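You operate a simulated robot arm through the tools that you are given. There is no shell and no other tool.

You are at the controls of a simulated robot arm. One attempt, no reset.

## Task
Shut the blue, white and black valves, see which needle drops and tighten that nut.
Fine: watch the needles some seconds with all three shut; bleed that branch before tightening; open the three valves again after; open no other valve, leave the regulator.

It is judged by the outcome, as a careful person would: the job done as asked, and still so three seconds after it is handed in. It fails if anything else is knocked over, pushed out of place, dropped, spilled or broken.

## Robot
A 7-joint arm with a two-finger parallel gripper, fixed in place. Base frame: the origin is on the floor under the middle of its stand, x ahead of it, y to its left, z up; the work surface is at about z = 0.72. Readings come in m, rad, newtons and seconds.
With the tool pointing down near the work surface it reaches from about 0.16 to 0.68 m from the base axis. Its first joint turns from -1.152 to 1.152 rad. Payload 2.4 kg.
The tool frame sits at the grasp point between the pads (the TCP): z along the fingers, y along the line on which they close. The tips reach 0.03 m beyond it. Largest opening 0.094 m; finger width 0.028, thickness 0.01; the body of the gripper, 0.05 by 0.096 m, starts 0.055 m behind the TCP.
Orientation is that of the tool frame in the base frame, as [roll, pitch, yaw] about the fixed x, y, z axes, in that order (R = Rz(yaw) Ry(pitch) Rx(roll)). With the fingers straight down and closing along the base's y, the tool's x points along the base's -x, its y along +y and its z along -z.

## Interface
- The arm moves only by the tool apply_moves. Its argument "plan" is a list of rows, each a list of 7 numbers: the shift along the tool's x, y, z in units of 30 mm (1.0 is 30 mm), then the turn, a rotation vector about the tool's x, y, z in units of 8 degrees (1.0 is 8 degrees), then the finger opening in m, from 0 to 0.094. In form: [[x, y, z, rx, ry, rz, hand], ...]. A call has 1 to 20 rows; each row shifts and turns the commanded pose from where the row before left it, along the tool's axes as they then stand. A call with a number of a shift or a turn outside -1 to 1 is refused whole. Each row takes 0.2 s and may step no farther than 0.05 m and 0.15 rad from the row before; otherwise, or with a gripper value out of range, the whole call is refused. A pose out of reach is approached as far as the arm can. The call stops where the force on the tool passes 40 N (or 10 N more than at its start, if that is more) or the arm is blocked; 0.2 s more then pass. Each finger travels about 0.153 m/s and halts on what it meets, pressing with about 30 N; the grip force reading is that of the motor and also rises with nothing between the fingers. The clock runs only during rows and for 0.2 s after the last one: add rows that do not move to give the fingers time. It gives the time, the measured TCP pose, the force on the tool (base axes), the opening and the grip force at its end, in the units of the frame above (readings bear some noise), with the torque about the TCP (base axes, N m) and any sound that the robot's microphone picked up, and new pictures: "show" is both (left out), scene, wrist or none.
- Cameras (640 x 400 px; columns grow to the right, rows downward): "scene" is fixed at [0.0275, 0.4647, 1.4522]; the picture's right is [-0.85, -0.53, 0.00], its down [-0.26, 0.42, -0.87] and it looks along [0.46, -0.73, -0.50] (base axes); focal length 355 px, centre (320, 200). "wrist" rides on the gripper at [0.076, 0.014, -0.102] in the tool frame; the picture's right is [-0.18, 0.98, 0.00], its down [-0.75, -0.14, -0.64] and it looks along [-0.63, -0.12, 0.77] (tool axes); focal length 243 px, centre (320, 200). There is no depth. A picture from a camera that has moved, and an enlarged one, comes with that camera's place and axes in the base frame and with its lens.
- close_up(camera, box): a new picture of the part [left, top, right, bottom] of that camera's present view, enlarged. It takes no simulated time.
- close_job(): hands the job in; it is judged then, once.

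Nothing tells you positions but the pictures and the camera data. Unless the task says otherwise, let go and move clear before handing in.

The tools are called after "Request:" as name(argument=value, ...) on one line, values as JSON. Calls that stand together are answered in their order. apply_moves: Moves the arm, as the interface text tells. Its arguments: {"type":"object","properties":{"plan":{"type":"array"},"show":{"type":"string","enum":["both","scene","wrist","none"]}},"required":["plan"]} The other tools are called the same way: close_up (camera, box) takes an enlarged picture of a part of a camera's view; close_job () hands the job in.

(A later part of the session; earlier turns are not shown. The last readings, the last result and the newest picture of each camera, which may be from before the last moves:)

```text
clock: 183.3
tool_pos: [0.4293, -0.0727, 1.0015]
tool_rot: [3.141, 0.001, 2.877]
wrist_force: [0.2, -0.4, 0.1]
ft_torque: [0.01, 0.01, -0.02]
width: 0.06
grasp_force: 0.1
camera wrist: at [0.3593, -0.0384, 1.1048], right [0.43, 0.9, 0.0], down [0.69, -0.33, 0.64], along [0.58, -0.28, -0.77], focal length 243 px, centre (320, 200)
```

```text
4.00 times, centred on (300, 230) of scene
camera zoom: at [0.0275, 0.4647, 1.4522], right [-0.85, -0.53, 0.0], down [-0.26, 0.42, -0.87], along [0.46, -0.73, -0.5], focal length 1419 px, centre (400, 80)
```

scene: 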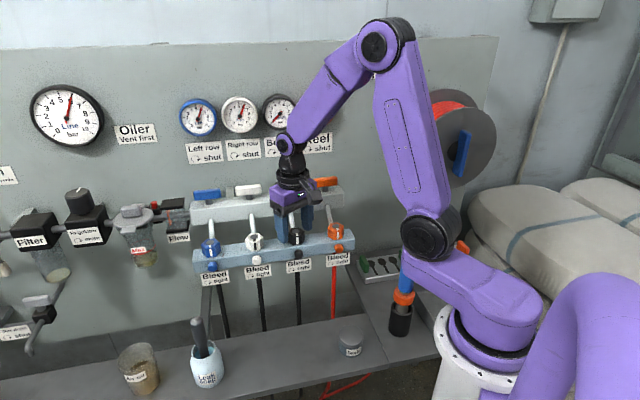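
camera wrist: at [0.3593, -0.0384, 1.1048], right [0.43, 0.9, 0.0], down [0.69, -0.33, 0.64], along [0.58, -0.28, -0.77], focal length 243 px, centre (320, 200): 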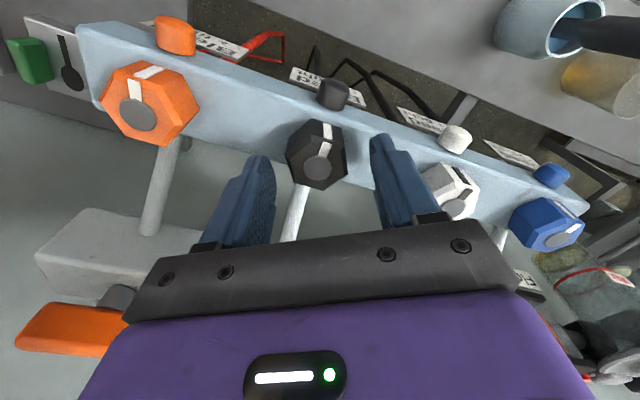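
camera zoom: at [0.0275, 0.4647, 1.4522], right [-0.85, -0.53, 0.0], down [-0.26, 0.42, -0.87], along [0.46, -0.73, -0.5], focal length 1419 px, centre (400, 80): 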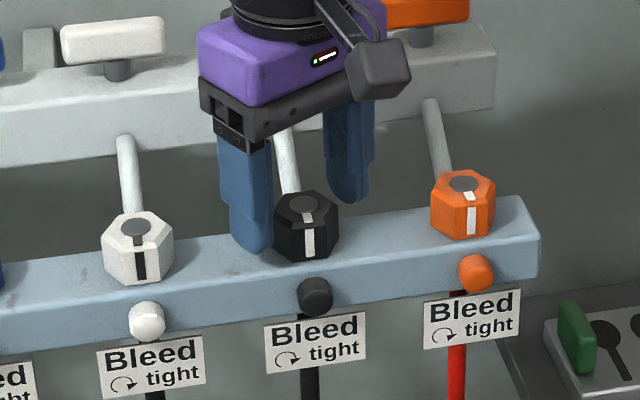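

Good straddle; I go a few millimetres lower and close on the flats.

Request:
apply_moves(plan=[[0.04, -0.04, 0.25, 0, 0, 0, 0.06], [0, 0, 0, 0, 0, 0, 0.045], [0, 0, 0, 0, 0, 0, 0.0], [0, 0, 0, 0, 0, 0, 0.0]], show="wrist")

Request:
close_up(camera="wrist", box=[220, 80, 420, 220])

```text
clock: 184.3
tool_pos: [0.4268, -0.0738, 0.9942]
tool_rot: [-3.139, 0.001, 2.876]
wrist_force: [-1.3, -7.8, -1.2]
ft_torque: [-0.15, -0.54, 0.0]
width: 0.0343
grasp_force: 45.0
camera wrist: at [0.3575, -0.0392, 1.0974], right [0.44, 0.9, 0.0], down [0.69, -0.33, 0.64], along [0.58, -0.28, -0.77], focal length 243 px, centre (320, 200)
```

wrist: 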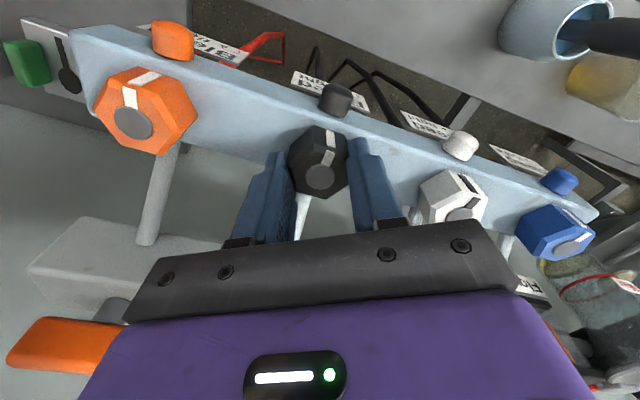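

```text
2.86 times, centred on (320, 150) of wrist
camera zoom: at [0.3575, -0.0392, 1.0974], right [0.44, 0.9, 0.0], down [0.69, -0.33, 0.64], along [0.58, -0.28, -0.77], focal length 693 px, centre (320, 343)
```

zoom: 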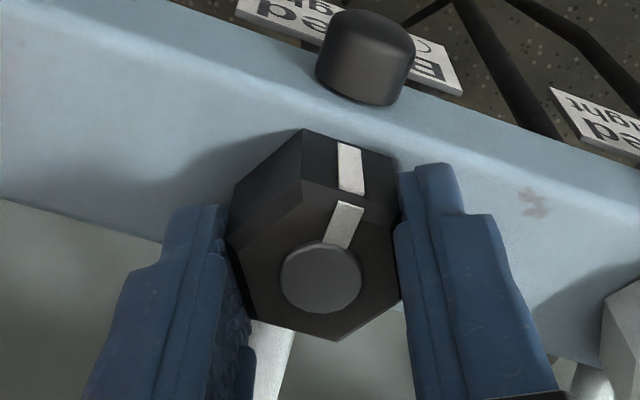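

Gripped across the flats (34 mm). Now I turn it clockwise (tighten), a little first, reading the torque.

Request:
apply_moves(plan=[[0, 0, 0, 0, 0, 0.6, 0.0], [0, 0, 0, 0, 0, 0.6, 0.0], [0, 0, 0, 0, 0, 0.6, 0.0], [0, 0, 0, 0, 0, 0, 0.0]], show="wrist")

Request:
close_up(camera="wrist", box=[220, 80, 420, 220])

```text
clock: 185.3
tool_pos: [0.4273, -0.0732, 0.9942]
tool_rot: [3.14, 0.001, 2.625]
wrist_force: [-1.9, -10.6, -6.9]
ft_torque: [-0.83, -0.66, -0.01]
width: 0.0344
grasp_force: 44.6
camera wrist: at [0.3683, -0.0227, 1.0975], right [0.65, 0.76, 0.0], down [0.58, -0.49, 0.64], along [0.49, -0.42, -0.77], focal length 243 px, centre (320, 200)
```

wrist: 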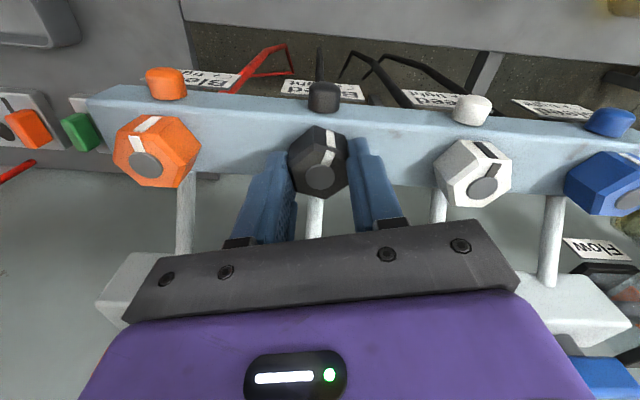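

```text
2.86 times, centred on (320, 150) of wrist
camera zoom: at [0.3683, -0.0227, 1.0975], right [0.65, 0.76, 0.0], down [0.58, -0.49, 0.64], along [0.49, -0.42, -0.77], focal length 693 px, centre (320, 343)
```

zoom: 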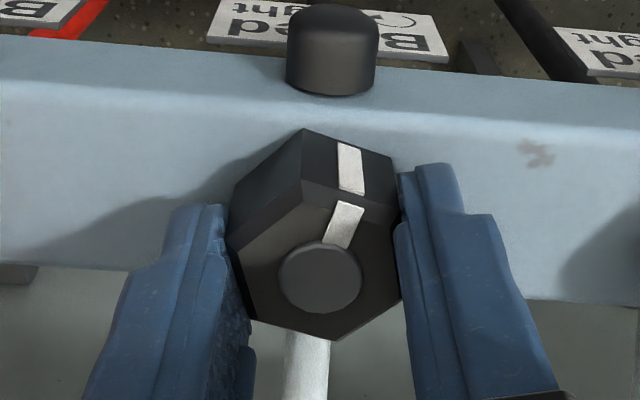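

The nut turns with the tool, with hardly any torque. I continue clockwise.

Request:
apply_moves(plan=[[0, 0, 0, 0, 0, 0.6, 0.0], [0, 0, 0, 0, 0, 0.6, 0.0], [0, 0, 0, 0, 0, 0.6, 0.0], [0, 0, 0, 0, 0, 0.6, 0.0], [0, 0, 0, 0, 0, 0, 0.0]], show="none")

Request:
apply_moves(plan=[[0, 0, 0, 0, 0, 0.6, 0.0], [0, 0, 0, 0, 0, 0.6, 0.0], [0, 0, 0, 0, 0, 0.6, 0.0], [0, 0, 0, 0, 0, 0.6, 0.0], [0, 0, 0, 0, 0, 0, 0.0]], show="wrist")

Request:
close_up(camera="wrist", box=[220, 80, 420, 220])

```text
clock: 186.5
tool_pos: [0.4261, -0.0734, 0.9938]
tool_rot: [3.141, 0.001, 2.288]
wrist_force: [5.2, -18.3, -11.9]
ft_torque: [0.23, 0.45, -0.03]
width: 0.0344
grasp_force: 45.0
```

```text
clock: 187.7
tool_pos: [0.4279, -0.0726, 0.9942]
tool_rot: [3.139, 0.002, 1.955]
wrist_force: [5.3, -17.0, -10.2]
ft_torque: [-1.2, -0.11, 0.0]
width: 0.0344
grasp_force: 45.0
camera wrist: at [0.4123, 0.0035, 1.0975], right [0.98, 0.2, 0.0], down [0.15, -0.75, 0.64], along [0.13, -0.63, -0.77], focal length 243 px, centre (320, 200)
```

wrist: 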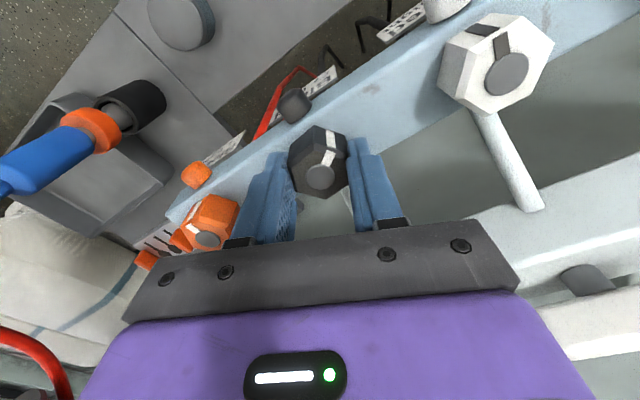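

```text
2.86 times, centred on (320, 150) of wrist
camera zoom: at [0.4123, 0.0035, 1.0975], right [0.98, 0.2, 0.0], down [0.15, -0.75, 0.64], along [0.13, -0.63, -0.77], focal length 693 px, centre (320, 343)
```

zoom: 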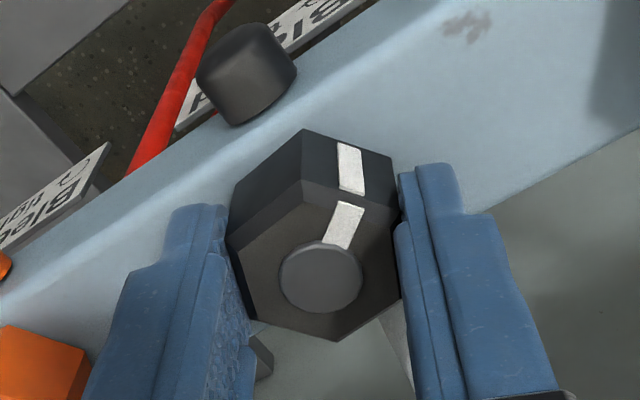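

53° turned and still loose; I complete this bite to 60°, then release, swing back and take another bite.

Request:
apply_moves(plan=[[0, 0, 0, 0, 0, 0.45, 0.0], [0, 0, 0, 0, 0, 0.45, 0.0], [0, 0, 0, 0, 0, 0, 0.0]], show="none")

Request:
apply_moves(plan=[[0, 0, 0, 0, 0, 0, 0.06], [0, 0, 0, 0, 0, 0, 0.06], [0, 0, -0.9, 0, 0, 0, 0.06], [0, 0, 0, 0, 0, -0.9375, 0.06], [0, 0, 0, 0, 0, -0.9375, 0.06], [0, 0, 0, 0, 0, -0.9375, 0.06], [0, 0, 0, 0, 0, -0.9375, 0.06], [0, 0, 0, 0, 0, -0.9375, 0.06], [0, 0, 0, 0, 0, -0.9375, 0.06], [0, 0, 0, 0, 0, -0.9375, 0.06], [0, 0, 0, 0, 0, -0.9375, 0.06], [0, 0, 0, 0, 0, 0, 0.06]])

Request:
close_up(camera="wrist", box=[220, 60, 420, 220])

```text
clock: 188.5
tool_pos: [0.4266, -0.0741, 0.9944]
tool_rot: [3.14, 0.001, 1.831]
wrist_force: [3.7, -17.3, -0.8]
ft_torque: [-0.9, 0.19, 0.01]
width: 0.0347
grasp_force: 45.1
```

```text
clock: 191.1
tool_pos: [0.4266, -0.0729, 1.0208]
tool_rot: [-3.141, 0.002, 2.882]
wrist_force: [-0.1, 0.2, 0.2]
ft_torque: [0.03, 0.03, 0.0]
width: 0.0598
grasp_force: 0.1
camera wrist: at [0.3577, -0.0379, 1.1247], right [0.43, 0.9, 0.0], down [0.69, -0.33, 0.64], along [0.58, -0.28, -0.77], focal length 243 px, centre (320, 200)
```

scene: 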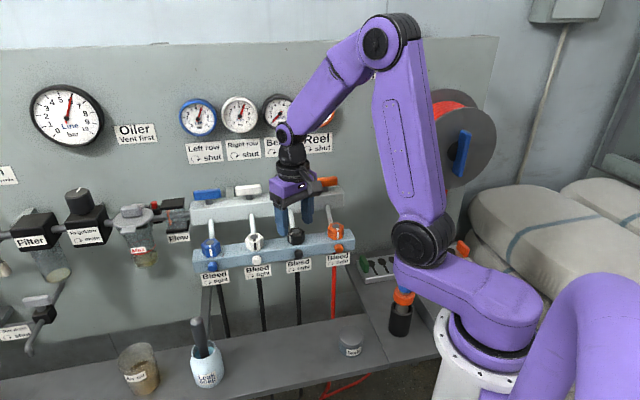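
wrist: 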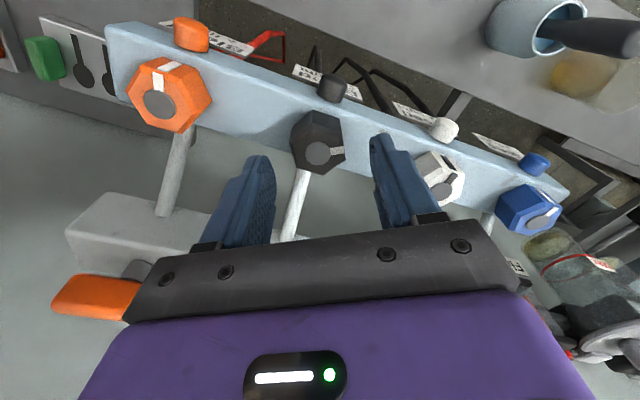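

```text
2.50 times, centred on (320, 140) of wrist
camera zoom: at [0.3577, -0.0379, 1.1247], right [0.43, 0.9, 0.0], down [0.69, -0.33, 0.64], along [0.58, -0.28, -0.77], focal length 606 px, centre (320, 350)
```

zoom: 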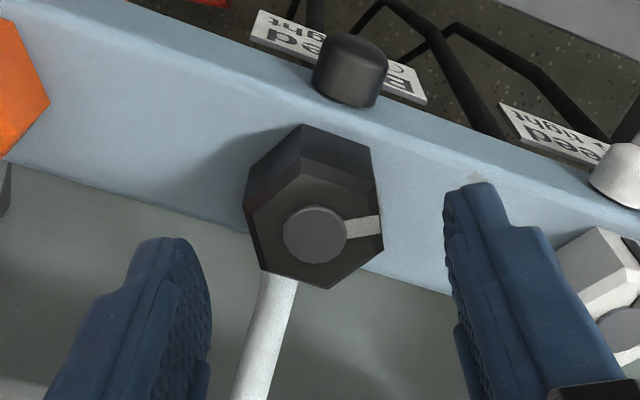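

The mark shows the nut turned 60° clockwise. Second bite: I go down, grip and turn again, checking the torque.

Request:
apply_moves(plan=[[-0.02, -0.06, 0.88, 0, 0, 0, 0.06], [0, 0, 0, 0, 0, 0, 0.045], [0, 0, 0, 0, 0, 0, 0.0], [0, 0, 0, 0, 0, 0, 0.0], [0, 0, 0, 0, 0, 0.5, 0.0], [0, 0, 0, 0, 0, 0.5, 0.0], [0, 0, 0, 0, 0, 0.5, 0.0], [0, 0, 0, 0, 0, 0, 0.0]], show="wrist")

Request:
apply_moves(plan=[[0, 0, 0, 0, 0, 0.5, 0.0], [0, 0, 0, 0, 0, 0.5, 0.0], [0, 0, 0, 0, 0, 0.5, 0.0], [0, 0, 0, 0, 0, 0.5, 0.0], [0, 0, 0, 0, 0, 0, 0.0]], show="none")

Request:
apply_moves(plan=[[0, 0, 0, 0, 0, 0.5, 0.0], [0, 0, 0, 0, 0, 0.5, 0.0], [0, 0, 0, 0, 0, 0.5, 0.0], [0, 0, 0, 0, 0, 0.5, 0.0], [0, 0, 0, 0, 0, 0, 0.0]], show="none")

Request:
apply_moves(plan=[[0, 0, 0, 0, 0, 0.5, 0.0], [0, 0, 0, 0, 0, 0.5, 0.0], [0, 0, 0, 0, 0, 0.5, 0.0], [0, 0, 0, 0, 0, 0.5, 0.0], [0, 0, 0, 0, 0, 0, 0.0]], show="wrist")

```text
clock: 192.9
tool_pos: [0.4252, -0.0731, 0.9942]
tool_rot: [-3.141, 0.003, 2.668]
wrist_force: [-1.9, 12.4, 18.3]
ft_torque: [0.33, 0.3, 1.44]
width: 0.0344
grasp_force: 44.8
camera wrist: at [0.3651, -0.0251, 1.0983], right [0.61, 0.79, 0.0], down [0.61, -0.47, 0.64], along [0.51, -0.39, -0.77], focal length 243 px, centre (320, 200)
```

wrist: 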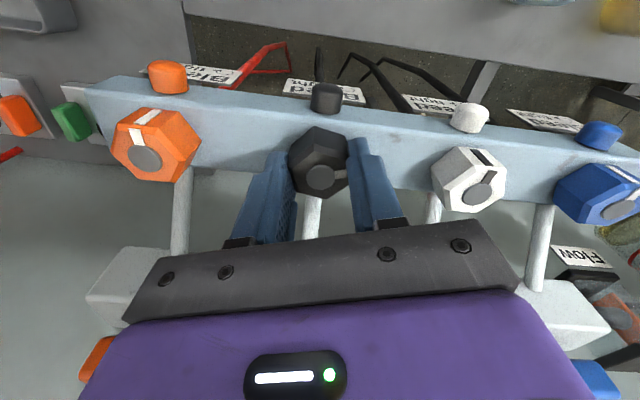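

```text
clock: 194.1
tool_pos: [0.4273, -0.0734, 0.9945]
tool_rot: [-3.141, 0.002, 2.389]
wrist_force: [4.8, 13.7, -8.0]
ft_torque: [0.75, -0.48, 1.07]
width: 0.0386
grasp_force: 45.5
```

```text
clock: 195.3
tool_pos: [0.4275, -0.0741, 0.9946]
tool_rot: [3.14, 0.002, 2.107]
wrist_force: [6.3, 7.3, 14.0]
ft_torque: [-0.18, 0.24, 0.52]
width: 0.0397
grasp_force: 45.2
```

```text
clock: 196.5
tool_pos: [0.4285, -0.0738, 0.9935]
tool_rot: [3.142, 0.0, 1.828]
wrist_force: [12.6, 9.8, -6.3]
ft_torque: [-0.08, -0.09, 0.0]
width: 0.0369
grasp_force: 44.9
camera wrist: at [0.4223, 0.0043, 1.0969], right [1.0, 0.07, 0.0], down [0.06, -0.76, 0.64], along [0.05, -0.64, -0.77], focal length 243 px, centre (320, 200)
```

wrist: 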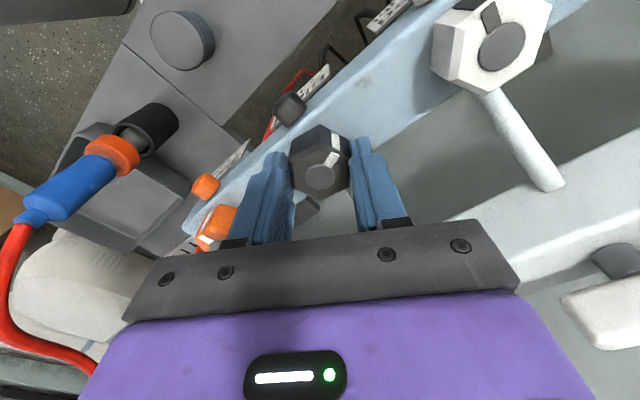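

Torque rose to 1.4 N·m with the grip still on the flats, and after that the fingers slipped over the corners: the nut has come up tight. I release, back up, and check the mark's position.

Request:
apply_moves(plan=[[0, 0, 0, 0, 0, 0, 0.06], [0, 0, 0, 0, 0, 0, 0.06], [0, 0, -0.9, 0, 0, 0, 0.06], [0, 0, 0, 0, 0, -0.9375, 0.06], [0, 0, 0, 0, 0, -0.9375, 0.06], [0, 0, 0, 0, 0, -0.9375, 0.06], [0, 0, 0, 0, 0, -0.9375, 0.06], [0, 0, 0, 0, 0, -0.9375, 0.06], [0, 0, 0, 0, 0, -0.9375, 0.06], [0, 0, 0, 0, 0, 0, 0.06]])

Request:
close_up(camera="wrist", box=[220, 60, 420, 220])

Request:
close_up(camera="scene", box=[240, 180, 360, 280])

```text
clock: 198.7
tool_pos: [0.4267, -0.0742, 1.0211]
tool_rot: [-3.142, 0.001, 2.617]
wrist_force: [-0.4, 0.0, -0.6]
ft_torque: [-0.01, -0.01, -0.01]
width: 0.0601
grasp_force: 0.1
camera wrist: at [0.3685, -0.0229, 1.1253], right [0.65, 0.76, 0.0], down [0.58, -0.5, 0.64], along [0.49, -0.42, -0.77], focal length 243 px, centre (320, 200)
```

scene: 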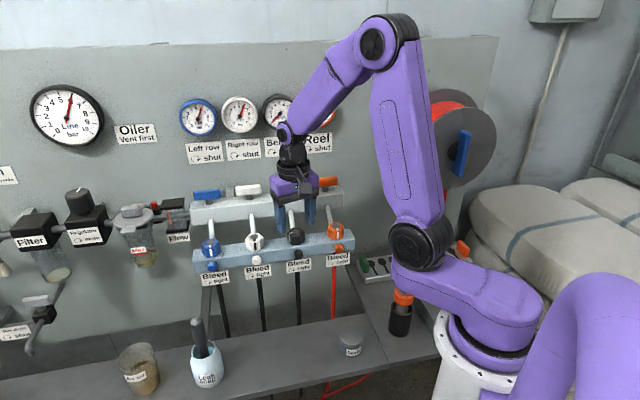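
wrist: 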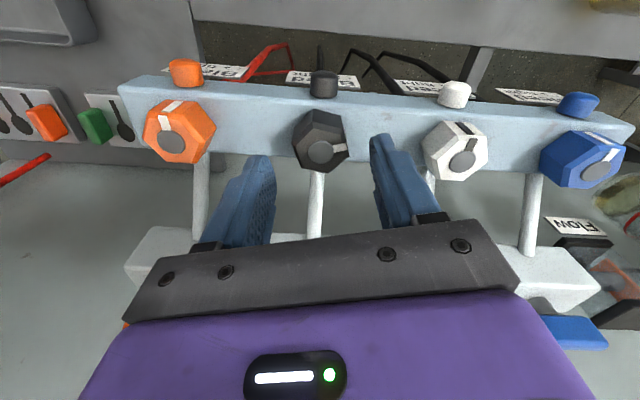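

```text
2.50 times, centred on (320, 140) of wrist
camera zoom: at [0.3685, -0.0229, 1.1253], right [0.65, 0.76, 0.0], down [0.58, -0.5, 0.64], along [0.49, -0.42, -0.77], focal length 606 px, centre (320, 350)
```

zoom: 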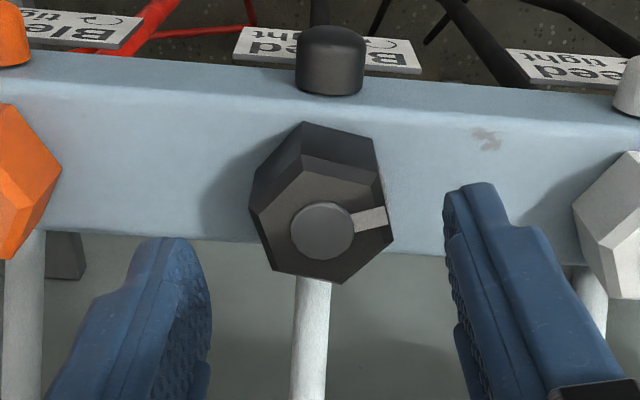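

```text
4.00 times, centred on (300, 230) of scene
camera zoom: at [0.0275, 0.4647, 1.4522], right [-0.85, -0.53, 0.0], down [-0.26, 0.42, -0.87], along [0.46, -0.73, -0.5], focal length 1419 px, centre (400, 80)
```

zoom: 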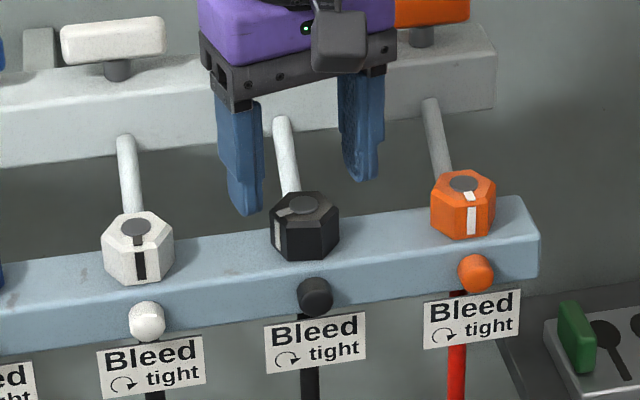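

The mark has moved about 71° clockwise and the nut is standing firm. I take one more aligned grip on the flats to make sure it is fully tight.

Request:
apply_moves(plan=[[0, 0, 0, 0, 0, -0.46, 0.06], [0.02, -0.02, 0.88, 0, 0, 0, 0.06], [0, 0, 0, 0, 0, 0, 0.045], [0, 0, 0, 0, 0, 0, 0.0], [0, 0, 0, 0, 0, 0, 0.0]], show="none")

Request:
apply_moves(plan=[[0, 0, 0, 0, 0, 0.3, 0.0], [0, 0, 0, 0, 0, 0.3, 0.0], [0, 0, 0, 0, 0, 0, 0.0]], show="none")

```text
clock: 199.9
tool_pos: [0.4267, -0.0738, 0.9964]
tool_rot: [3.141, 0.002, 2.681]
wrist_force: [3.6, 4.6, -6.5]
ft_torque: [-0.09, -0.55, 0.38]
width: 0.0345
grasp_force: 45.0
```

```text
clock: 200.7
tool_pos: [0.4261, -0.0737, 0.9947]
tool_rot: [3.142, 0.001, 2.6]
wrist_force: [-0.6, 15.0, 13.5]
ft_torque: [0.37, 0.23, 1.54]
width: 0.0358
grasp_force: 45.1
```

The nut holds at 1.5 N·m: it is tight. I release it, rise above the levers, square the hand to the panel, close the fingers, and line up in front of the black lever to reopen it (counter-clockwise).

Request:
apply_moves(plan=[[0, 0, 0, 0, 0, -0.3, 0.0], [0, 0, 0, 0, 0, 0, 0.06], [0, 0, 0, 0, 0, 0, 0.06], [0, 0, -0.9, 0, 0, 0, 0.06], [0, 0, -0.9, 0, 0, 0, 0.06], [0, 0, -0.9, 0, 0, 0, 0.06], [0, 0, -0.9, 0, 0, 0, 0.06], [0, 0, -0.9, 0, 0, 0, 0.06], [0, 0, 0, 0, 0, 0.75, 0.03], [0, 0, 0, 0, 0, 0.75, 0.0], [0, 0, 0, 0, 0, 0.75, 0.0], [0, 0, 0, 0, 0, 0, 0.0]])

Request:
close_up(camera="scene", box=[170, 80, 350, 260])

```text
clock: 203.3
tool_pos: [0.4264, -0.074, 1.1291]
tool_rot: [-3.142, 0.003, 2.323]
wrist_force: [-0.7, 0.7, -0.7]
ft_torque: [-0.02, 0.01, -0.01]
width: 0.0
grasp_force: 30.4
camera wrist: at [0.3845, -0.0075, 1.2332], right [0.84, 0.54, 0.0], down [0.41, -0.65, 0.64], along [0.35, -0.54, -0.77], focal length 243 px, centre (320, 200)
```

scene: 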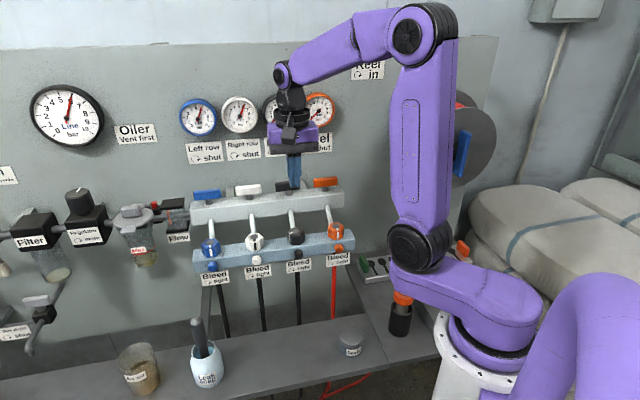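
wrist: 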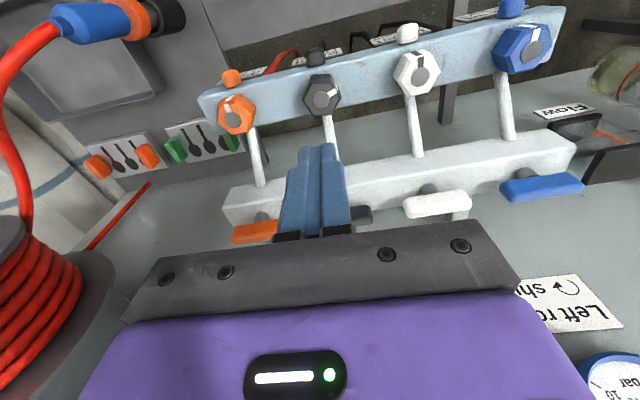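

```text
2.22 times, centred on (260, 170) of scene
camera zoom: at [0.0275, 0.4647, 1.4522], right [-0.85, -0.53, 0.0], down [-0.26, 0.42, -0.87], along [0.46, -0.73, -0.5], focal length 788 px, centre (453, 267)
```

zoom: 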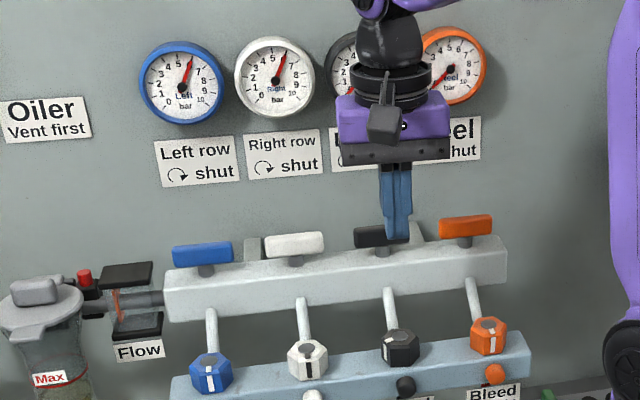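

I square the yaw, move in front of the black lever's near end and lower.

Request:
apply_moves(plan=[[0, 0, 0, 0, 0, -0.24, 0.0], [-0.873, -0.23, 0, 0, 0, 0, 0.0], [-0.873, -0.23, 0, 0, 0, 0, 0.0], [-0.873, -0.23, 0, 0, 0, 0, 0.0], [0, 0, 0, 0, 0, 0, 0.0], [0, 0, 0.7, 0, 0, 0, 0.0], [0, 0, 0.7, 0, 0, 0, 0.0], [0, 0, 0.6, 0, 0, 0, 0.0], [0, 0, 0, 0, 0, 0, 0.0]])

Request:
close_up(camera="scene", box=[210, 140, 350, 240])

Request:
close_up(camera="wrist", box=[220, 100, 440, 240])

```text
clock: 205.3
tool_pos: [0.4684, -0.1449, 1.069]
tool_rot: [3.142, 0.003, 2.358]
wrist_force: [0.2, 0.1, 0.1]
ft_torque: [-0.04, 0.02, -0.01]
width: 0.0001
grasp_force: 30.4
camera wrist: at [0.4244, -0.0802, 1.1733], right [0.82, 0.57, 0.0], down [0.43, -0.63, 0.64], along [0.36, -0.53, -0.77], focal length 243 px, centre (320, 200)
```

scene: 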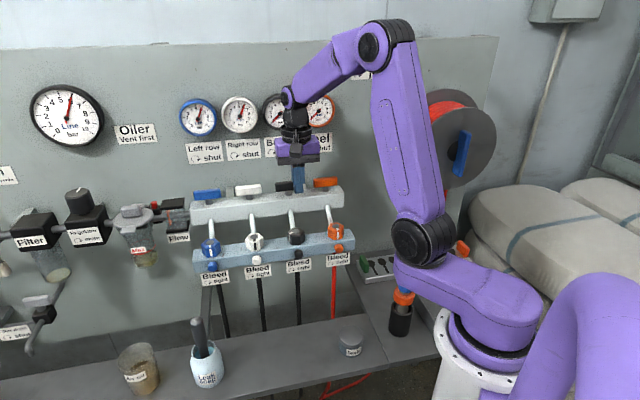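
wrist: 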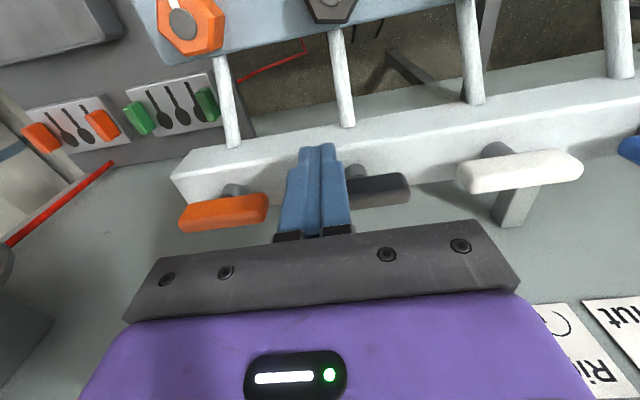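

```text
4.00 times, centred on (280, 190) of scene
camera zoom: at [0.0275, 0.4647, 1.4522], right [-0.85, -0.53, 0.0], down [-0.26, 0.42, -0.87], along [0.46, -0.73, -0.5], focal length 1419 px, centre (480, 240)
```

zoom: 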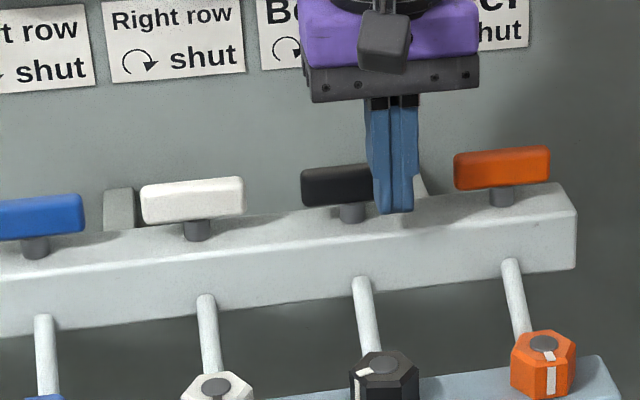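

```text
2.86 times, centred on (330, 170) of wrist
camera zoom: at [0.4244, -0.0802, 1.1733], right [0.82, 0.57, 0.0], down [0.43, -0.63, 0.64], along [0.36, -0.53, -0.77], focal length 693 px, centre (291, 286)
```

zoom: 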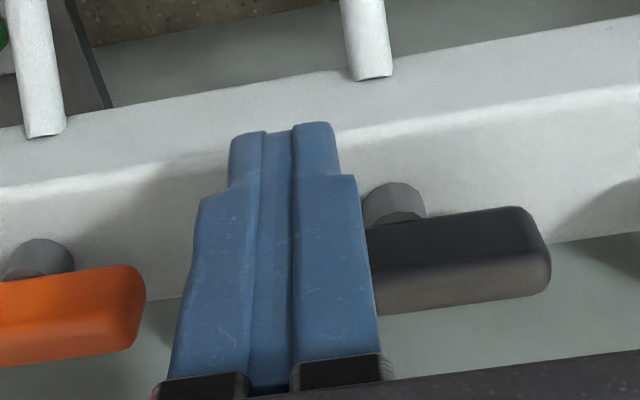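

I push the lever's near half toward the wall, which turns it counter-clockwise.

Request:
apply_moves(plan=[[-0.13, 0, 0, 0, 0, 0, 0.0], [-0.13, 0, 0, 0, 0, 0, 0.0], [-0.13, 0, 0, 0, 0, 0, 0.0], [-0.13, 0, 0, 0, 0, 0, 0.0], [-0.13, 0, 0, 0, 0, 0, 0.0], [0, 0, 0, 0, 0, 0, 0.0]], show="wrist")

Request:
close_up(camera="scene", box=[210, 140, 350, 240])

```text
clock: 206.7
tool_pos: [0.4805, -0.158, 1.0709]
tool_rot: [3.141, 0.001, 2.357]
wrist_force: [-1.2, 0.6, -1.2]
ft_torque: [0.02, 0.04, -0.02]
width: 0.0
grasp_force: 30.0
camera wrist: at [0.4373, -0.0939, 1.1734], right [0.82, 0.57, 0.0], down [0.43, -0.63, 0.64], along [0.36, -0.53, -0.77], focal length 243 px, centre (320, 200)
```

wrist: 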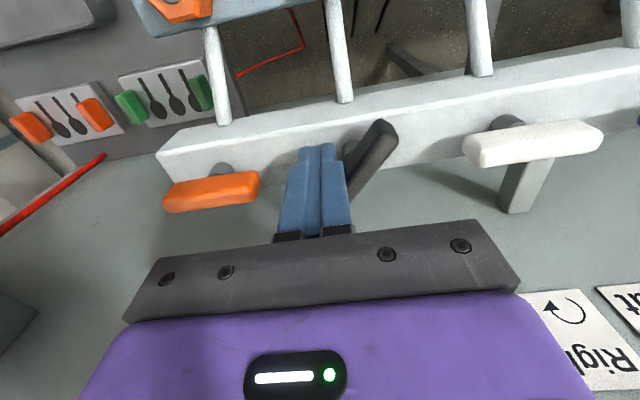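

```text
4.00 times, centred on (280, 190) of scene
camera zoom: at [0.0275, 0.4647, 1.4522], right [-0.85, -0.53, 0.0], down [-0.26, 0.42, -0.87], along [0.46, -0.73, -0.5], focal length 1419 px, centre (480, 240)
```

zoom: 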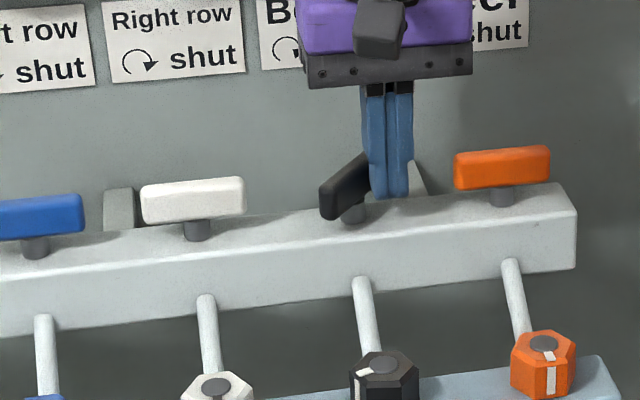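

About 50° open so far. I push slightly further, then go round to the other side of its front end for the rest.

Request:
apply_moves(plan=[[-0.1, 0, 0, 0, 0, 0, 0.0], [-0.1, 0, 0, 0, 0, 0, 0.0], [0.45, 0, 0, 0, 0, 0, 0.0], [0.45, 0, 0, 0, 0, 0, 0.0], [0, 0, -1, 0, 0, 0, 0.0], [0, 0, -1, 0, 0, 0, 0.0], [0.12, 0.72, 0, 0, 0, 0, 0.0], [0.13, 0.72, 0, 0, 0, 0, 0.0], [0, 0.72, 0, 0, 0, 0, 0.0], [0, 0, 0, 0, 0, 0, 0.0], [0, 0, 1, 0, 0, 0, 0.0], [0, 0, 1, 0, 0, 0, 0.0], [0, 0, 0, 0, 0, 0, 0.0]], show="wrist")

Request:
close_up(camera="scene", box=[210, 140, 350, 240])

```text
clock: 209.5
tool_pos: [0.505, -0.0928, 1.0684]
tool_rot: [-3.141, 0.002, 2.358]
wrist_force: [0.3, 0.1, 0.0]
ft_torque: [-0.02, 0.0, 0.02]
width: 0.0003
grasp_force: 29.9
camera wrist: at [0.4619, -0.0276, 1.1717], right [0.82, 0.57, 0.0], down [0.43, -0.63, 0.64], along [0.36, -0.53, -0.77], focal length 243 px, centre (320, 200)
```

wrist: 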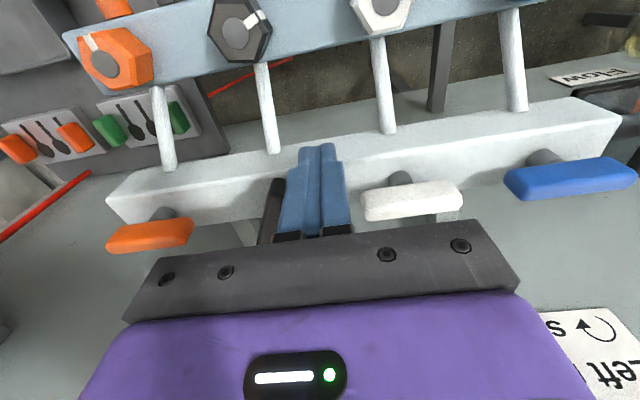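

```text
4.00 times, centred on (280, 190) of scene
camera zoom: at [0.0275, 0.4647, 1.4522], right [-0.85, -0.53, 0.0], down [-0.26, 0.42, -0.87], along [0.46, -0.73, -0.5], focal length 1419 px, centre (480, 240)
```

zoom: 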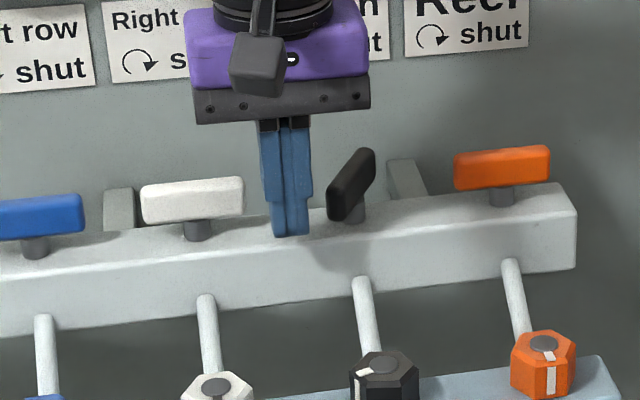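

The fingers are on the other side of the lever's front end. I push it to fully open until I feel its stop.

Request:
apply_moves(plan=[[0, -0.15, 0, 0, 0, 0, 0.0], [0, -0.15, 0, 0, 0, 0, 0.0], [0, -0.15, 0, 0, 0, 0, 0.0], [0, -0.15, 0, 0, 0, 0, 0.0], [0, -0.1, 0, 0, 0, 0, 0.0], [0, 0, 0, 0, 0, 0, 0.0]], show="none")

Request:
apply_moves(plan=[[0, -0.06, 0, 0, 0, 0, 0.0], [0, -0.06, 0, 0, 0, 0, 0.0], [0, 0, 0, 0, 0, 0, 0.0]], show="none")

Request:
close_up(camera="scene", box=[210, 140, 350, 240])

```text
clock: 210.9
tool_pos: [0.4917, -0.1075, 1.0698]
tool_rot: [-3.141, 0.002, 2.356]
wrist_force: [-0.2, -1.4, -0.5]
ft_torque: [0.0, -0.01, 0.01]
width: 0.0
grasp_force: 29.7
```

```text
clock: 211.7
tool_pos: [0.49, -0.1099, 1.0704]
tool_rot: [-3.141, 0.001, 2.356]
wrist_force: [-0.1, 0.4, 0.2]
ft_torque: [0.01, 0.02, 0.02]
width: 0.0
grasp_force: 30.2
```

```text
4.00 times, centred on (280, 190) of scene
camera zoom: at [0.0275, 0.4647, 1.4522], right [-0.85, -0.53, 0.0], down [-0.26, 0.42, -0.87], along [0.46, -0.73, -0.5], focal length 1419 px, centre (480, 240)
```

zoom: 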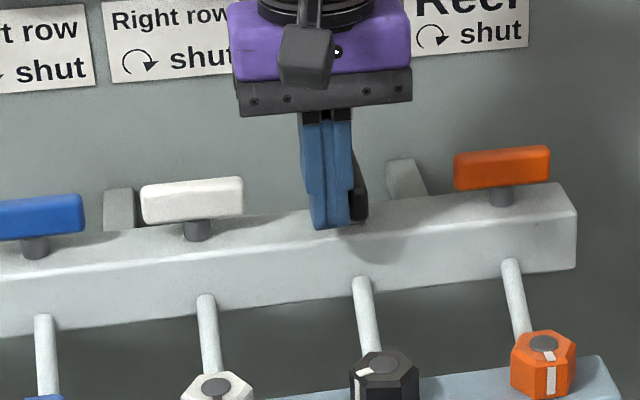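

Request:
apply_moves(plan=[[0, -0.06, 0, 0, 0, 0, 0.0], [0, -0.06, 0, 0, 0, 0, 0.0], [0, 0, 0, 0, 0, 0, 0.0]], show="none")

Request:
close_up(camera="wrist", box=[220, 100, 440, 240])

```text
clock: 212.5
tool_pos: [0.4877, -0.1128, 1.0694]
tool_rot: [3.14, 0.003, 2.361]
wrist_force: [7.0, 5.6, -2.1]
ft_torque: [0.11, -0.08, 0.13]
width: 0.0
grasp_force: 29.8
```

```text
2.86 times, centred on (330, 170) of wrist
camera zoom: at [0.4434, -0.0469, 1.1734], right [0.82, 0.57, 0.0], down [0.43, -0.63, 0.64], along [0.37, -0.53, -0.77], focal length 693 px, centre (291, 286)
```

zoom: 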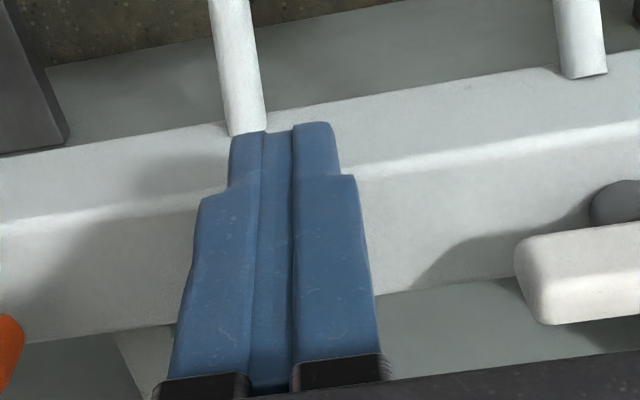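

Black is open against its stop. Now the white lever, same two-stage push.

Request:
apply_moves(plan=[[0, 0.3, 0, 0, 0, 0, 0.0], [0, 0, -1, 0, 0, 0, 0.0], [0, 0, -1, 0, 0, 0, 0.0], [-0.15, 0.83, 0, 0, 0, 0, 0.0], [-0.15, 0.83, 0, 0, 0, 0, 0.0], [0, 0, 0, 0, 0, 0, 0.0], [0, 0, 1, 0, 0, 0, 0.0], [0, 0, 1, 0, 0, 0, 0.0], [0, 0, 0, 0, 0, 0, 0.0]], show="wrist")

Request:
close_up(camera="scene", box=[170, 80, 350, 240])

```text
clock: 214.5
tool_pos: [0.5354, -0.0764, 1.0712]
tool_rot: [3.141, 0.002, 2.358]
wrist_force: [-0.2, 0.9, -0.1]
ft_torque: [0.02, -0.03, -0.01]
width: 0.0
grasp_force: 30.2
camera wrist: at [0.4914, -0.0111, 1.1728], right [0.82, 0.57, 0.0], down [0.43, -0.63, 0.64], along [0.36, -0.53, -0.77], focal length 243 px, centre (320, 200)
```

wrist: 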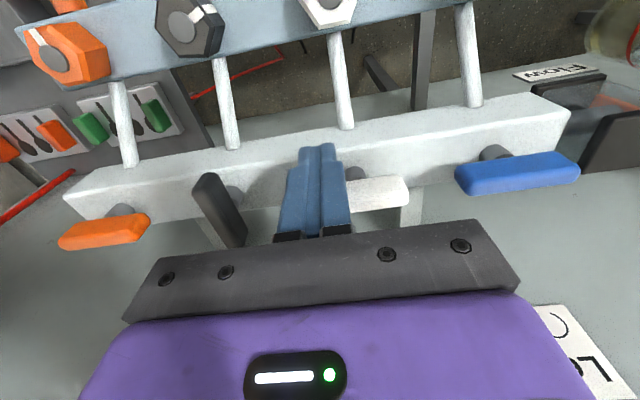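

```text
2.50 times, centred on (260, 160) of scene
camera zoom: at [0.0275, 0.4647, 1.4522], right [-0.85, -0.53, 0.0], down [-0.26, 0.42, -0.87], along [0.46, -0.73, -0.5], focal length 887 px, centre (470, 300)
```

zoom: 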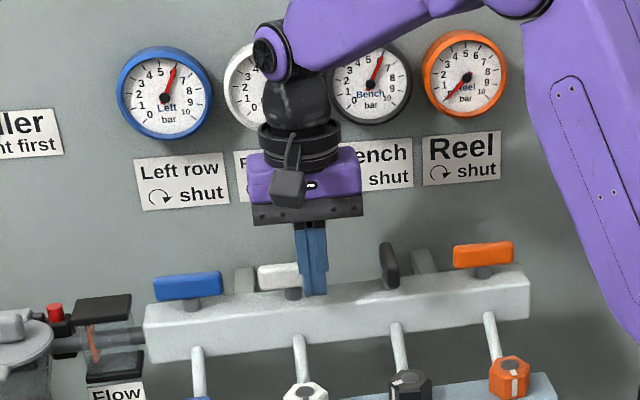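

Bench is back at 6 bar. Continuing with the white lever.

Request:
apply_moves(plan=[[-0.14, 0, 0, 0, 0, 0, 0.0], [-0.14, 0, 0, 0, 0, 0, 0.0], [-0.14, 0, 0, 0, 0, 0, 0.0], [-0.14, 0, 0, 0, 0, 0, 0.0], [-0.14, 0, 0, 0, 0, 0, 0.0], [-0.13, 0, 0, 0, 0, 0, 0.0], [0, 0, 0, 0, 0, 0, 0.0], [0.45, 0, 0, 0, 0, 0, 0.0], [0.45, 0, 0, 0, 0, 0, 0.0], [0, 0, -1, 0, 0, 0, 0.0], [0, 0, -1, 0, 0, 0, 0.0], [0.13, 0.7, 0, 0, 0, 0, 0.0], [0.13, 0.7, 0, 0, 0, 0, 0.0], [0, 0.7, 0, 0, 0, 0, 0.0], [0, 0, 0, 0, 0, 0, 0.0]], show="wrist")

Request:
close_up(camera="scene", box=[170, 140, 330, 240])

```text
clock: 217.7
tool_pos: [0.5712, -0.027, 1.1311]
tool_rot: [-3.141, 0.0, 2.358]
wrist_force: [-0.7, 0.1, 0.6]
ft_torque: [-0.01, -0.04, 0.03]
width: 0.0
grasp_force: 30.0
camera wrist: at [0.5272, 0.0385, 1.2332], right [0.82, 0.57, 0.0], down [0.43, -0.63, 0.64], along [0.36, -0.53, -0.77], focal length 243 px, centre (320, 200)
```

wrist: 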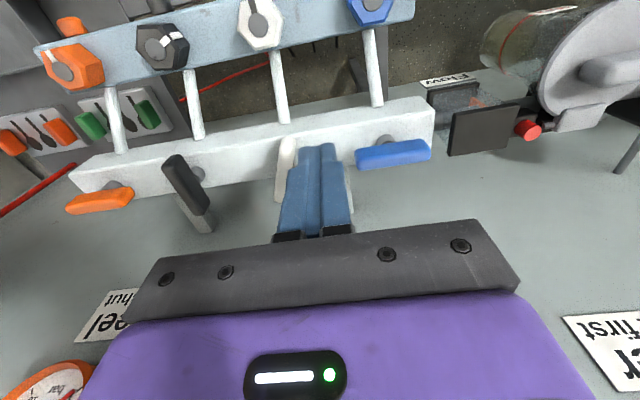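

```text
4.00 times, centred on (250, 190) of scene
camera zoom: at [0.0275, 0.4648, 1.4522], right [-0.85, -0.53, 0.0], down [-0.26, 0.42, -0.87], along [0.46, -0.73, -0.5], focal length 1419 px, centre (600, 240)
```

zoom: 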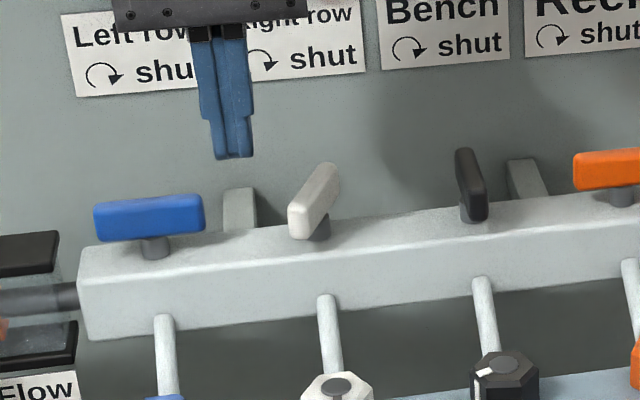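

Request:
apply_moves(plan=[[0, 0, 1, 0, 0, 0, 0.0], [0, 0, 1, 0, 0, 0, 0.0], [0, 0, 0, 0, 0, 0, 0.0], [0, -0.15, 0, 0, 0, 0, 0.0], [0, -0.15, 0, 0, 0, 0, 0.0], [0, -0.15, 0, 0, 0, 0, 0.0], [0, -0.15, 0, 0, 0, 0, 0.0], [0, -0.1, 0, 0, 0, 0, 0.0], [0, -0.06, 0, 0, 0, 0, 0.0], [0, -0.06, 0, 0, 0, 0, 0.0], [0, 0, 0, 0, 0, 0, 0.0]], show="none")

Request:
apply_moves(plan=[[0, -0.06, 0, 0, 0, 0, 0.0], [0, -0.04, 0, 0, 0, 0, 0.0], [0, 0, 0, 0, 0, 0, 0.0]], show="scene")

Request:
close_up(camera="scene", box=[170, 140, 330, 240])

```text
clock: 220.1
tool_pos: [0.5545, -0.0429, 1.07]
tool_rot: [3.141, 0.002, 2.356]
wrist_force: [-0.7, 0.4, 0.3]
ft_torque: [0.0, 0.02, 0.03]
width: 0.0001
grasp_force: 29.7
```

```text
clock: 220.9
tool_pos: [0.5529, -0.0446, 1.0698]
tool_rot: [3.137, 0.004, 2.361]
wrist_force: [14.3, 6.6, -1.9]
ft_torque: [0.08, -0.16, 0.23]
width: 0.0
grasp_force: 30.1
```

scene: 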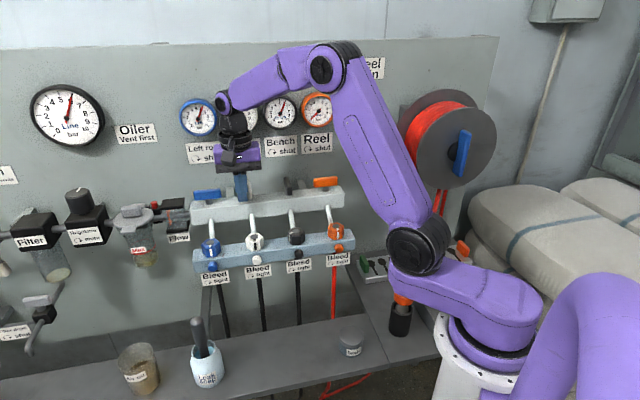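

```text
4.00 times, centred on (250, 190) of scene
camera zoom: at [0.028, 0.465, 1.4521], right [-0.85, -0.53, 0.0], down [-0.26, 0.42, -0.87], along [0.46, -0.74, -0.5], focal length 1419 px, centre (600, 240)
```

zoom: 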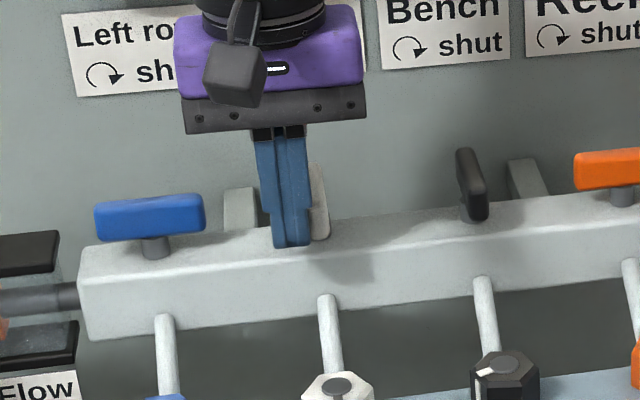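

White is open at its stop. Now the blue lever.

Request:
apply_moves(plan=[[0, 0.3, 0, 0, 0, 0, 0.0], [0, 0, -1, 0, 0, 0, 0.0], [0, 0, -1, 0, 0, 0, 0.0], [-0.17, 0.85, 0, 0, 0, 0, 0.0], [-0.17, 0.85, 0, 0, 0, 0, 0.0], [0, 0, 0, 0, 0, 0, 0.0], [0, 0, 1, 0, 0, 0, 0.0], [0, 0, 1, 0, 0, 0, 0.0], [0, 0, 0, 0, 0, 0, 0.0]], show="wrist")

Request:
close_up(camera="scene", box=[170, 140, 330, 240])

```text
clock: 222.9
tool_pos: [0.6007, -0.0088, 1.0706]
tool_rot: [3.141, 0.001, 2.359]
wrist_force: [0.5, -0.1, 0.2]
ft_torque: [-0.04, 0.02, 0.0]
width: 0.0
grasp_force: 29.7
camera wrist: at [0.557, 0.0553, 1.1739], right [0.82, 0.57, 0.0], down [0.43, -0.63, 0.64], along [0.36, -0.53, -0.77], focal length 243 px, centre (320, 200)
```

wrist: 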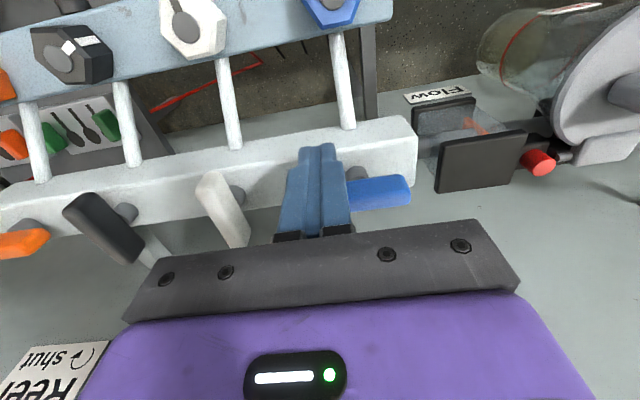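

```text
4.00 times, centred on (250, 190) of scene
camera zoom: at [0.0275, 0.4647, 1.4522], right [-0.85, -0.53, 0.0], down [-0.26, 0.42, -0.87], along [0.46, -0.73, -0.5], focal length 1419 px, centre (600, 240)
```

zoom: 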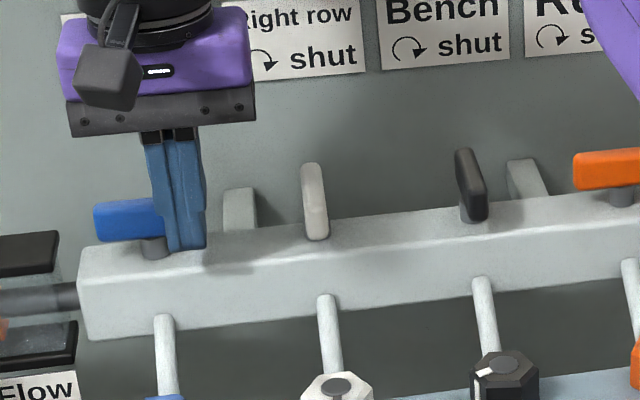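

For blue, the flow-sight plate sits close to the bar's end, so for the last part I'll clamp the lever's front end between the fingers instead of going round it. First the push toward the wall.

Request:
apply_moves(plan=[[-0.147, 0, 0, 0, 0, 0, 0.0], [-0.147, 0, 0, 0, 0, 0, 0.0], [-0.147, 0, 0, 0, 0, 0, 0.0], [-0.147, 0, 0, 0, 0, 0, 0.0], [-0.147, 0, 0, 0, 0, 0, 0.0], [-0.147, 0, 0, 0, 0, 0, 0.0], [0, 0, 0, 0, 0, 0, 0.0], [0.45, 0, 0, 0, 0, 0, 0.0], [0.45, 0, 0, 0, 0, 0, 0.0], [0, 0, -1, 0, 0, 0, 0.0], [0, 0, -1, 0, 0, 0, 0.05], [0, 0.77, 0, 0, 0, 0, 0.05], [0, 0, 0, 0, 0, 0, 0.05]], show="wrist")

Request:
close_up(camera="scene", box=[170, 140, 330, 240])

Request:
close_up(camera="wrist", box=[220, 80, 440, 240])

```text
clock: 225.7
tool_pos: [0.6169, 0.0054, 1.1294]
tool_rot: [-3.141, 0.002, 2.355]
wrist_force: [-0.5, 0.6, -0.4]
ft_torque: [-0.03, -0.02, -0.03]
width: 0.0498
grasp_force: 0.1
camera wrist: at [0.5733, 0.0718, 1.2333], right [0.82, 0.57, 0.0], down [0.43, -0.63, 0.64], along [0.36, -0.53, -0.77], focal length 243 px, centre (320, 200)
```

wrist: 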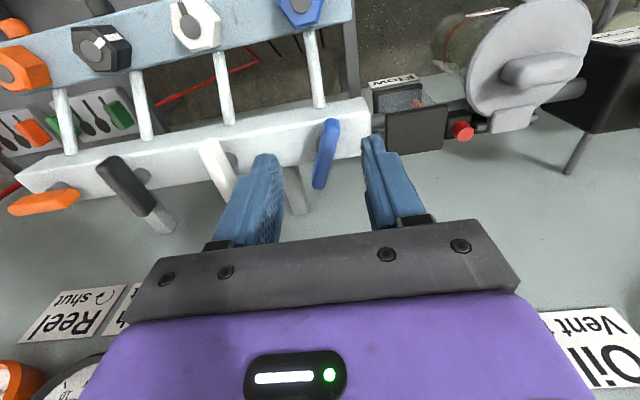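

```text
4.00 times, centred on (250, 190) of scene
camera zoom: at [0.0275, 0.4647, 1.4522], right [-0.85, -0.53, 0.0], down [-0.26, 0.42, -0.87], along [0.46, -0.73, -0.5], focal length 1419 px, centre (600, 240)
```

zoom: 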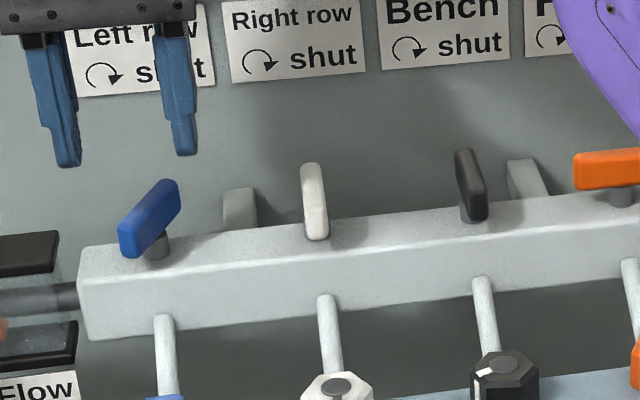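

```text
2.50 times, centred on (330, 160) of wrist
camera zoom: at [0.5733, 0.0718, 1.2333], right [0.82, 0.57, 0.0], down [0.43, -0.63, 0.64], along [0.36, -0.53, -0.77], focal length 606 px, centre (295, 300)
```

zoom: 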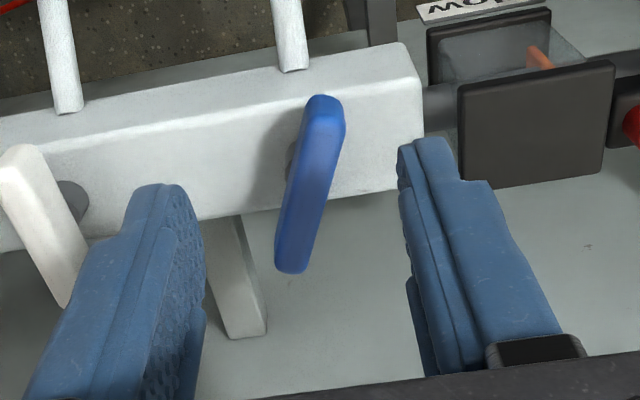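

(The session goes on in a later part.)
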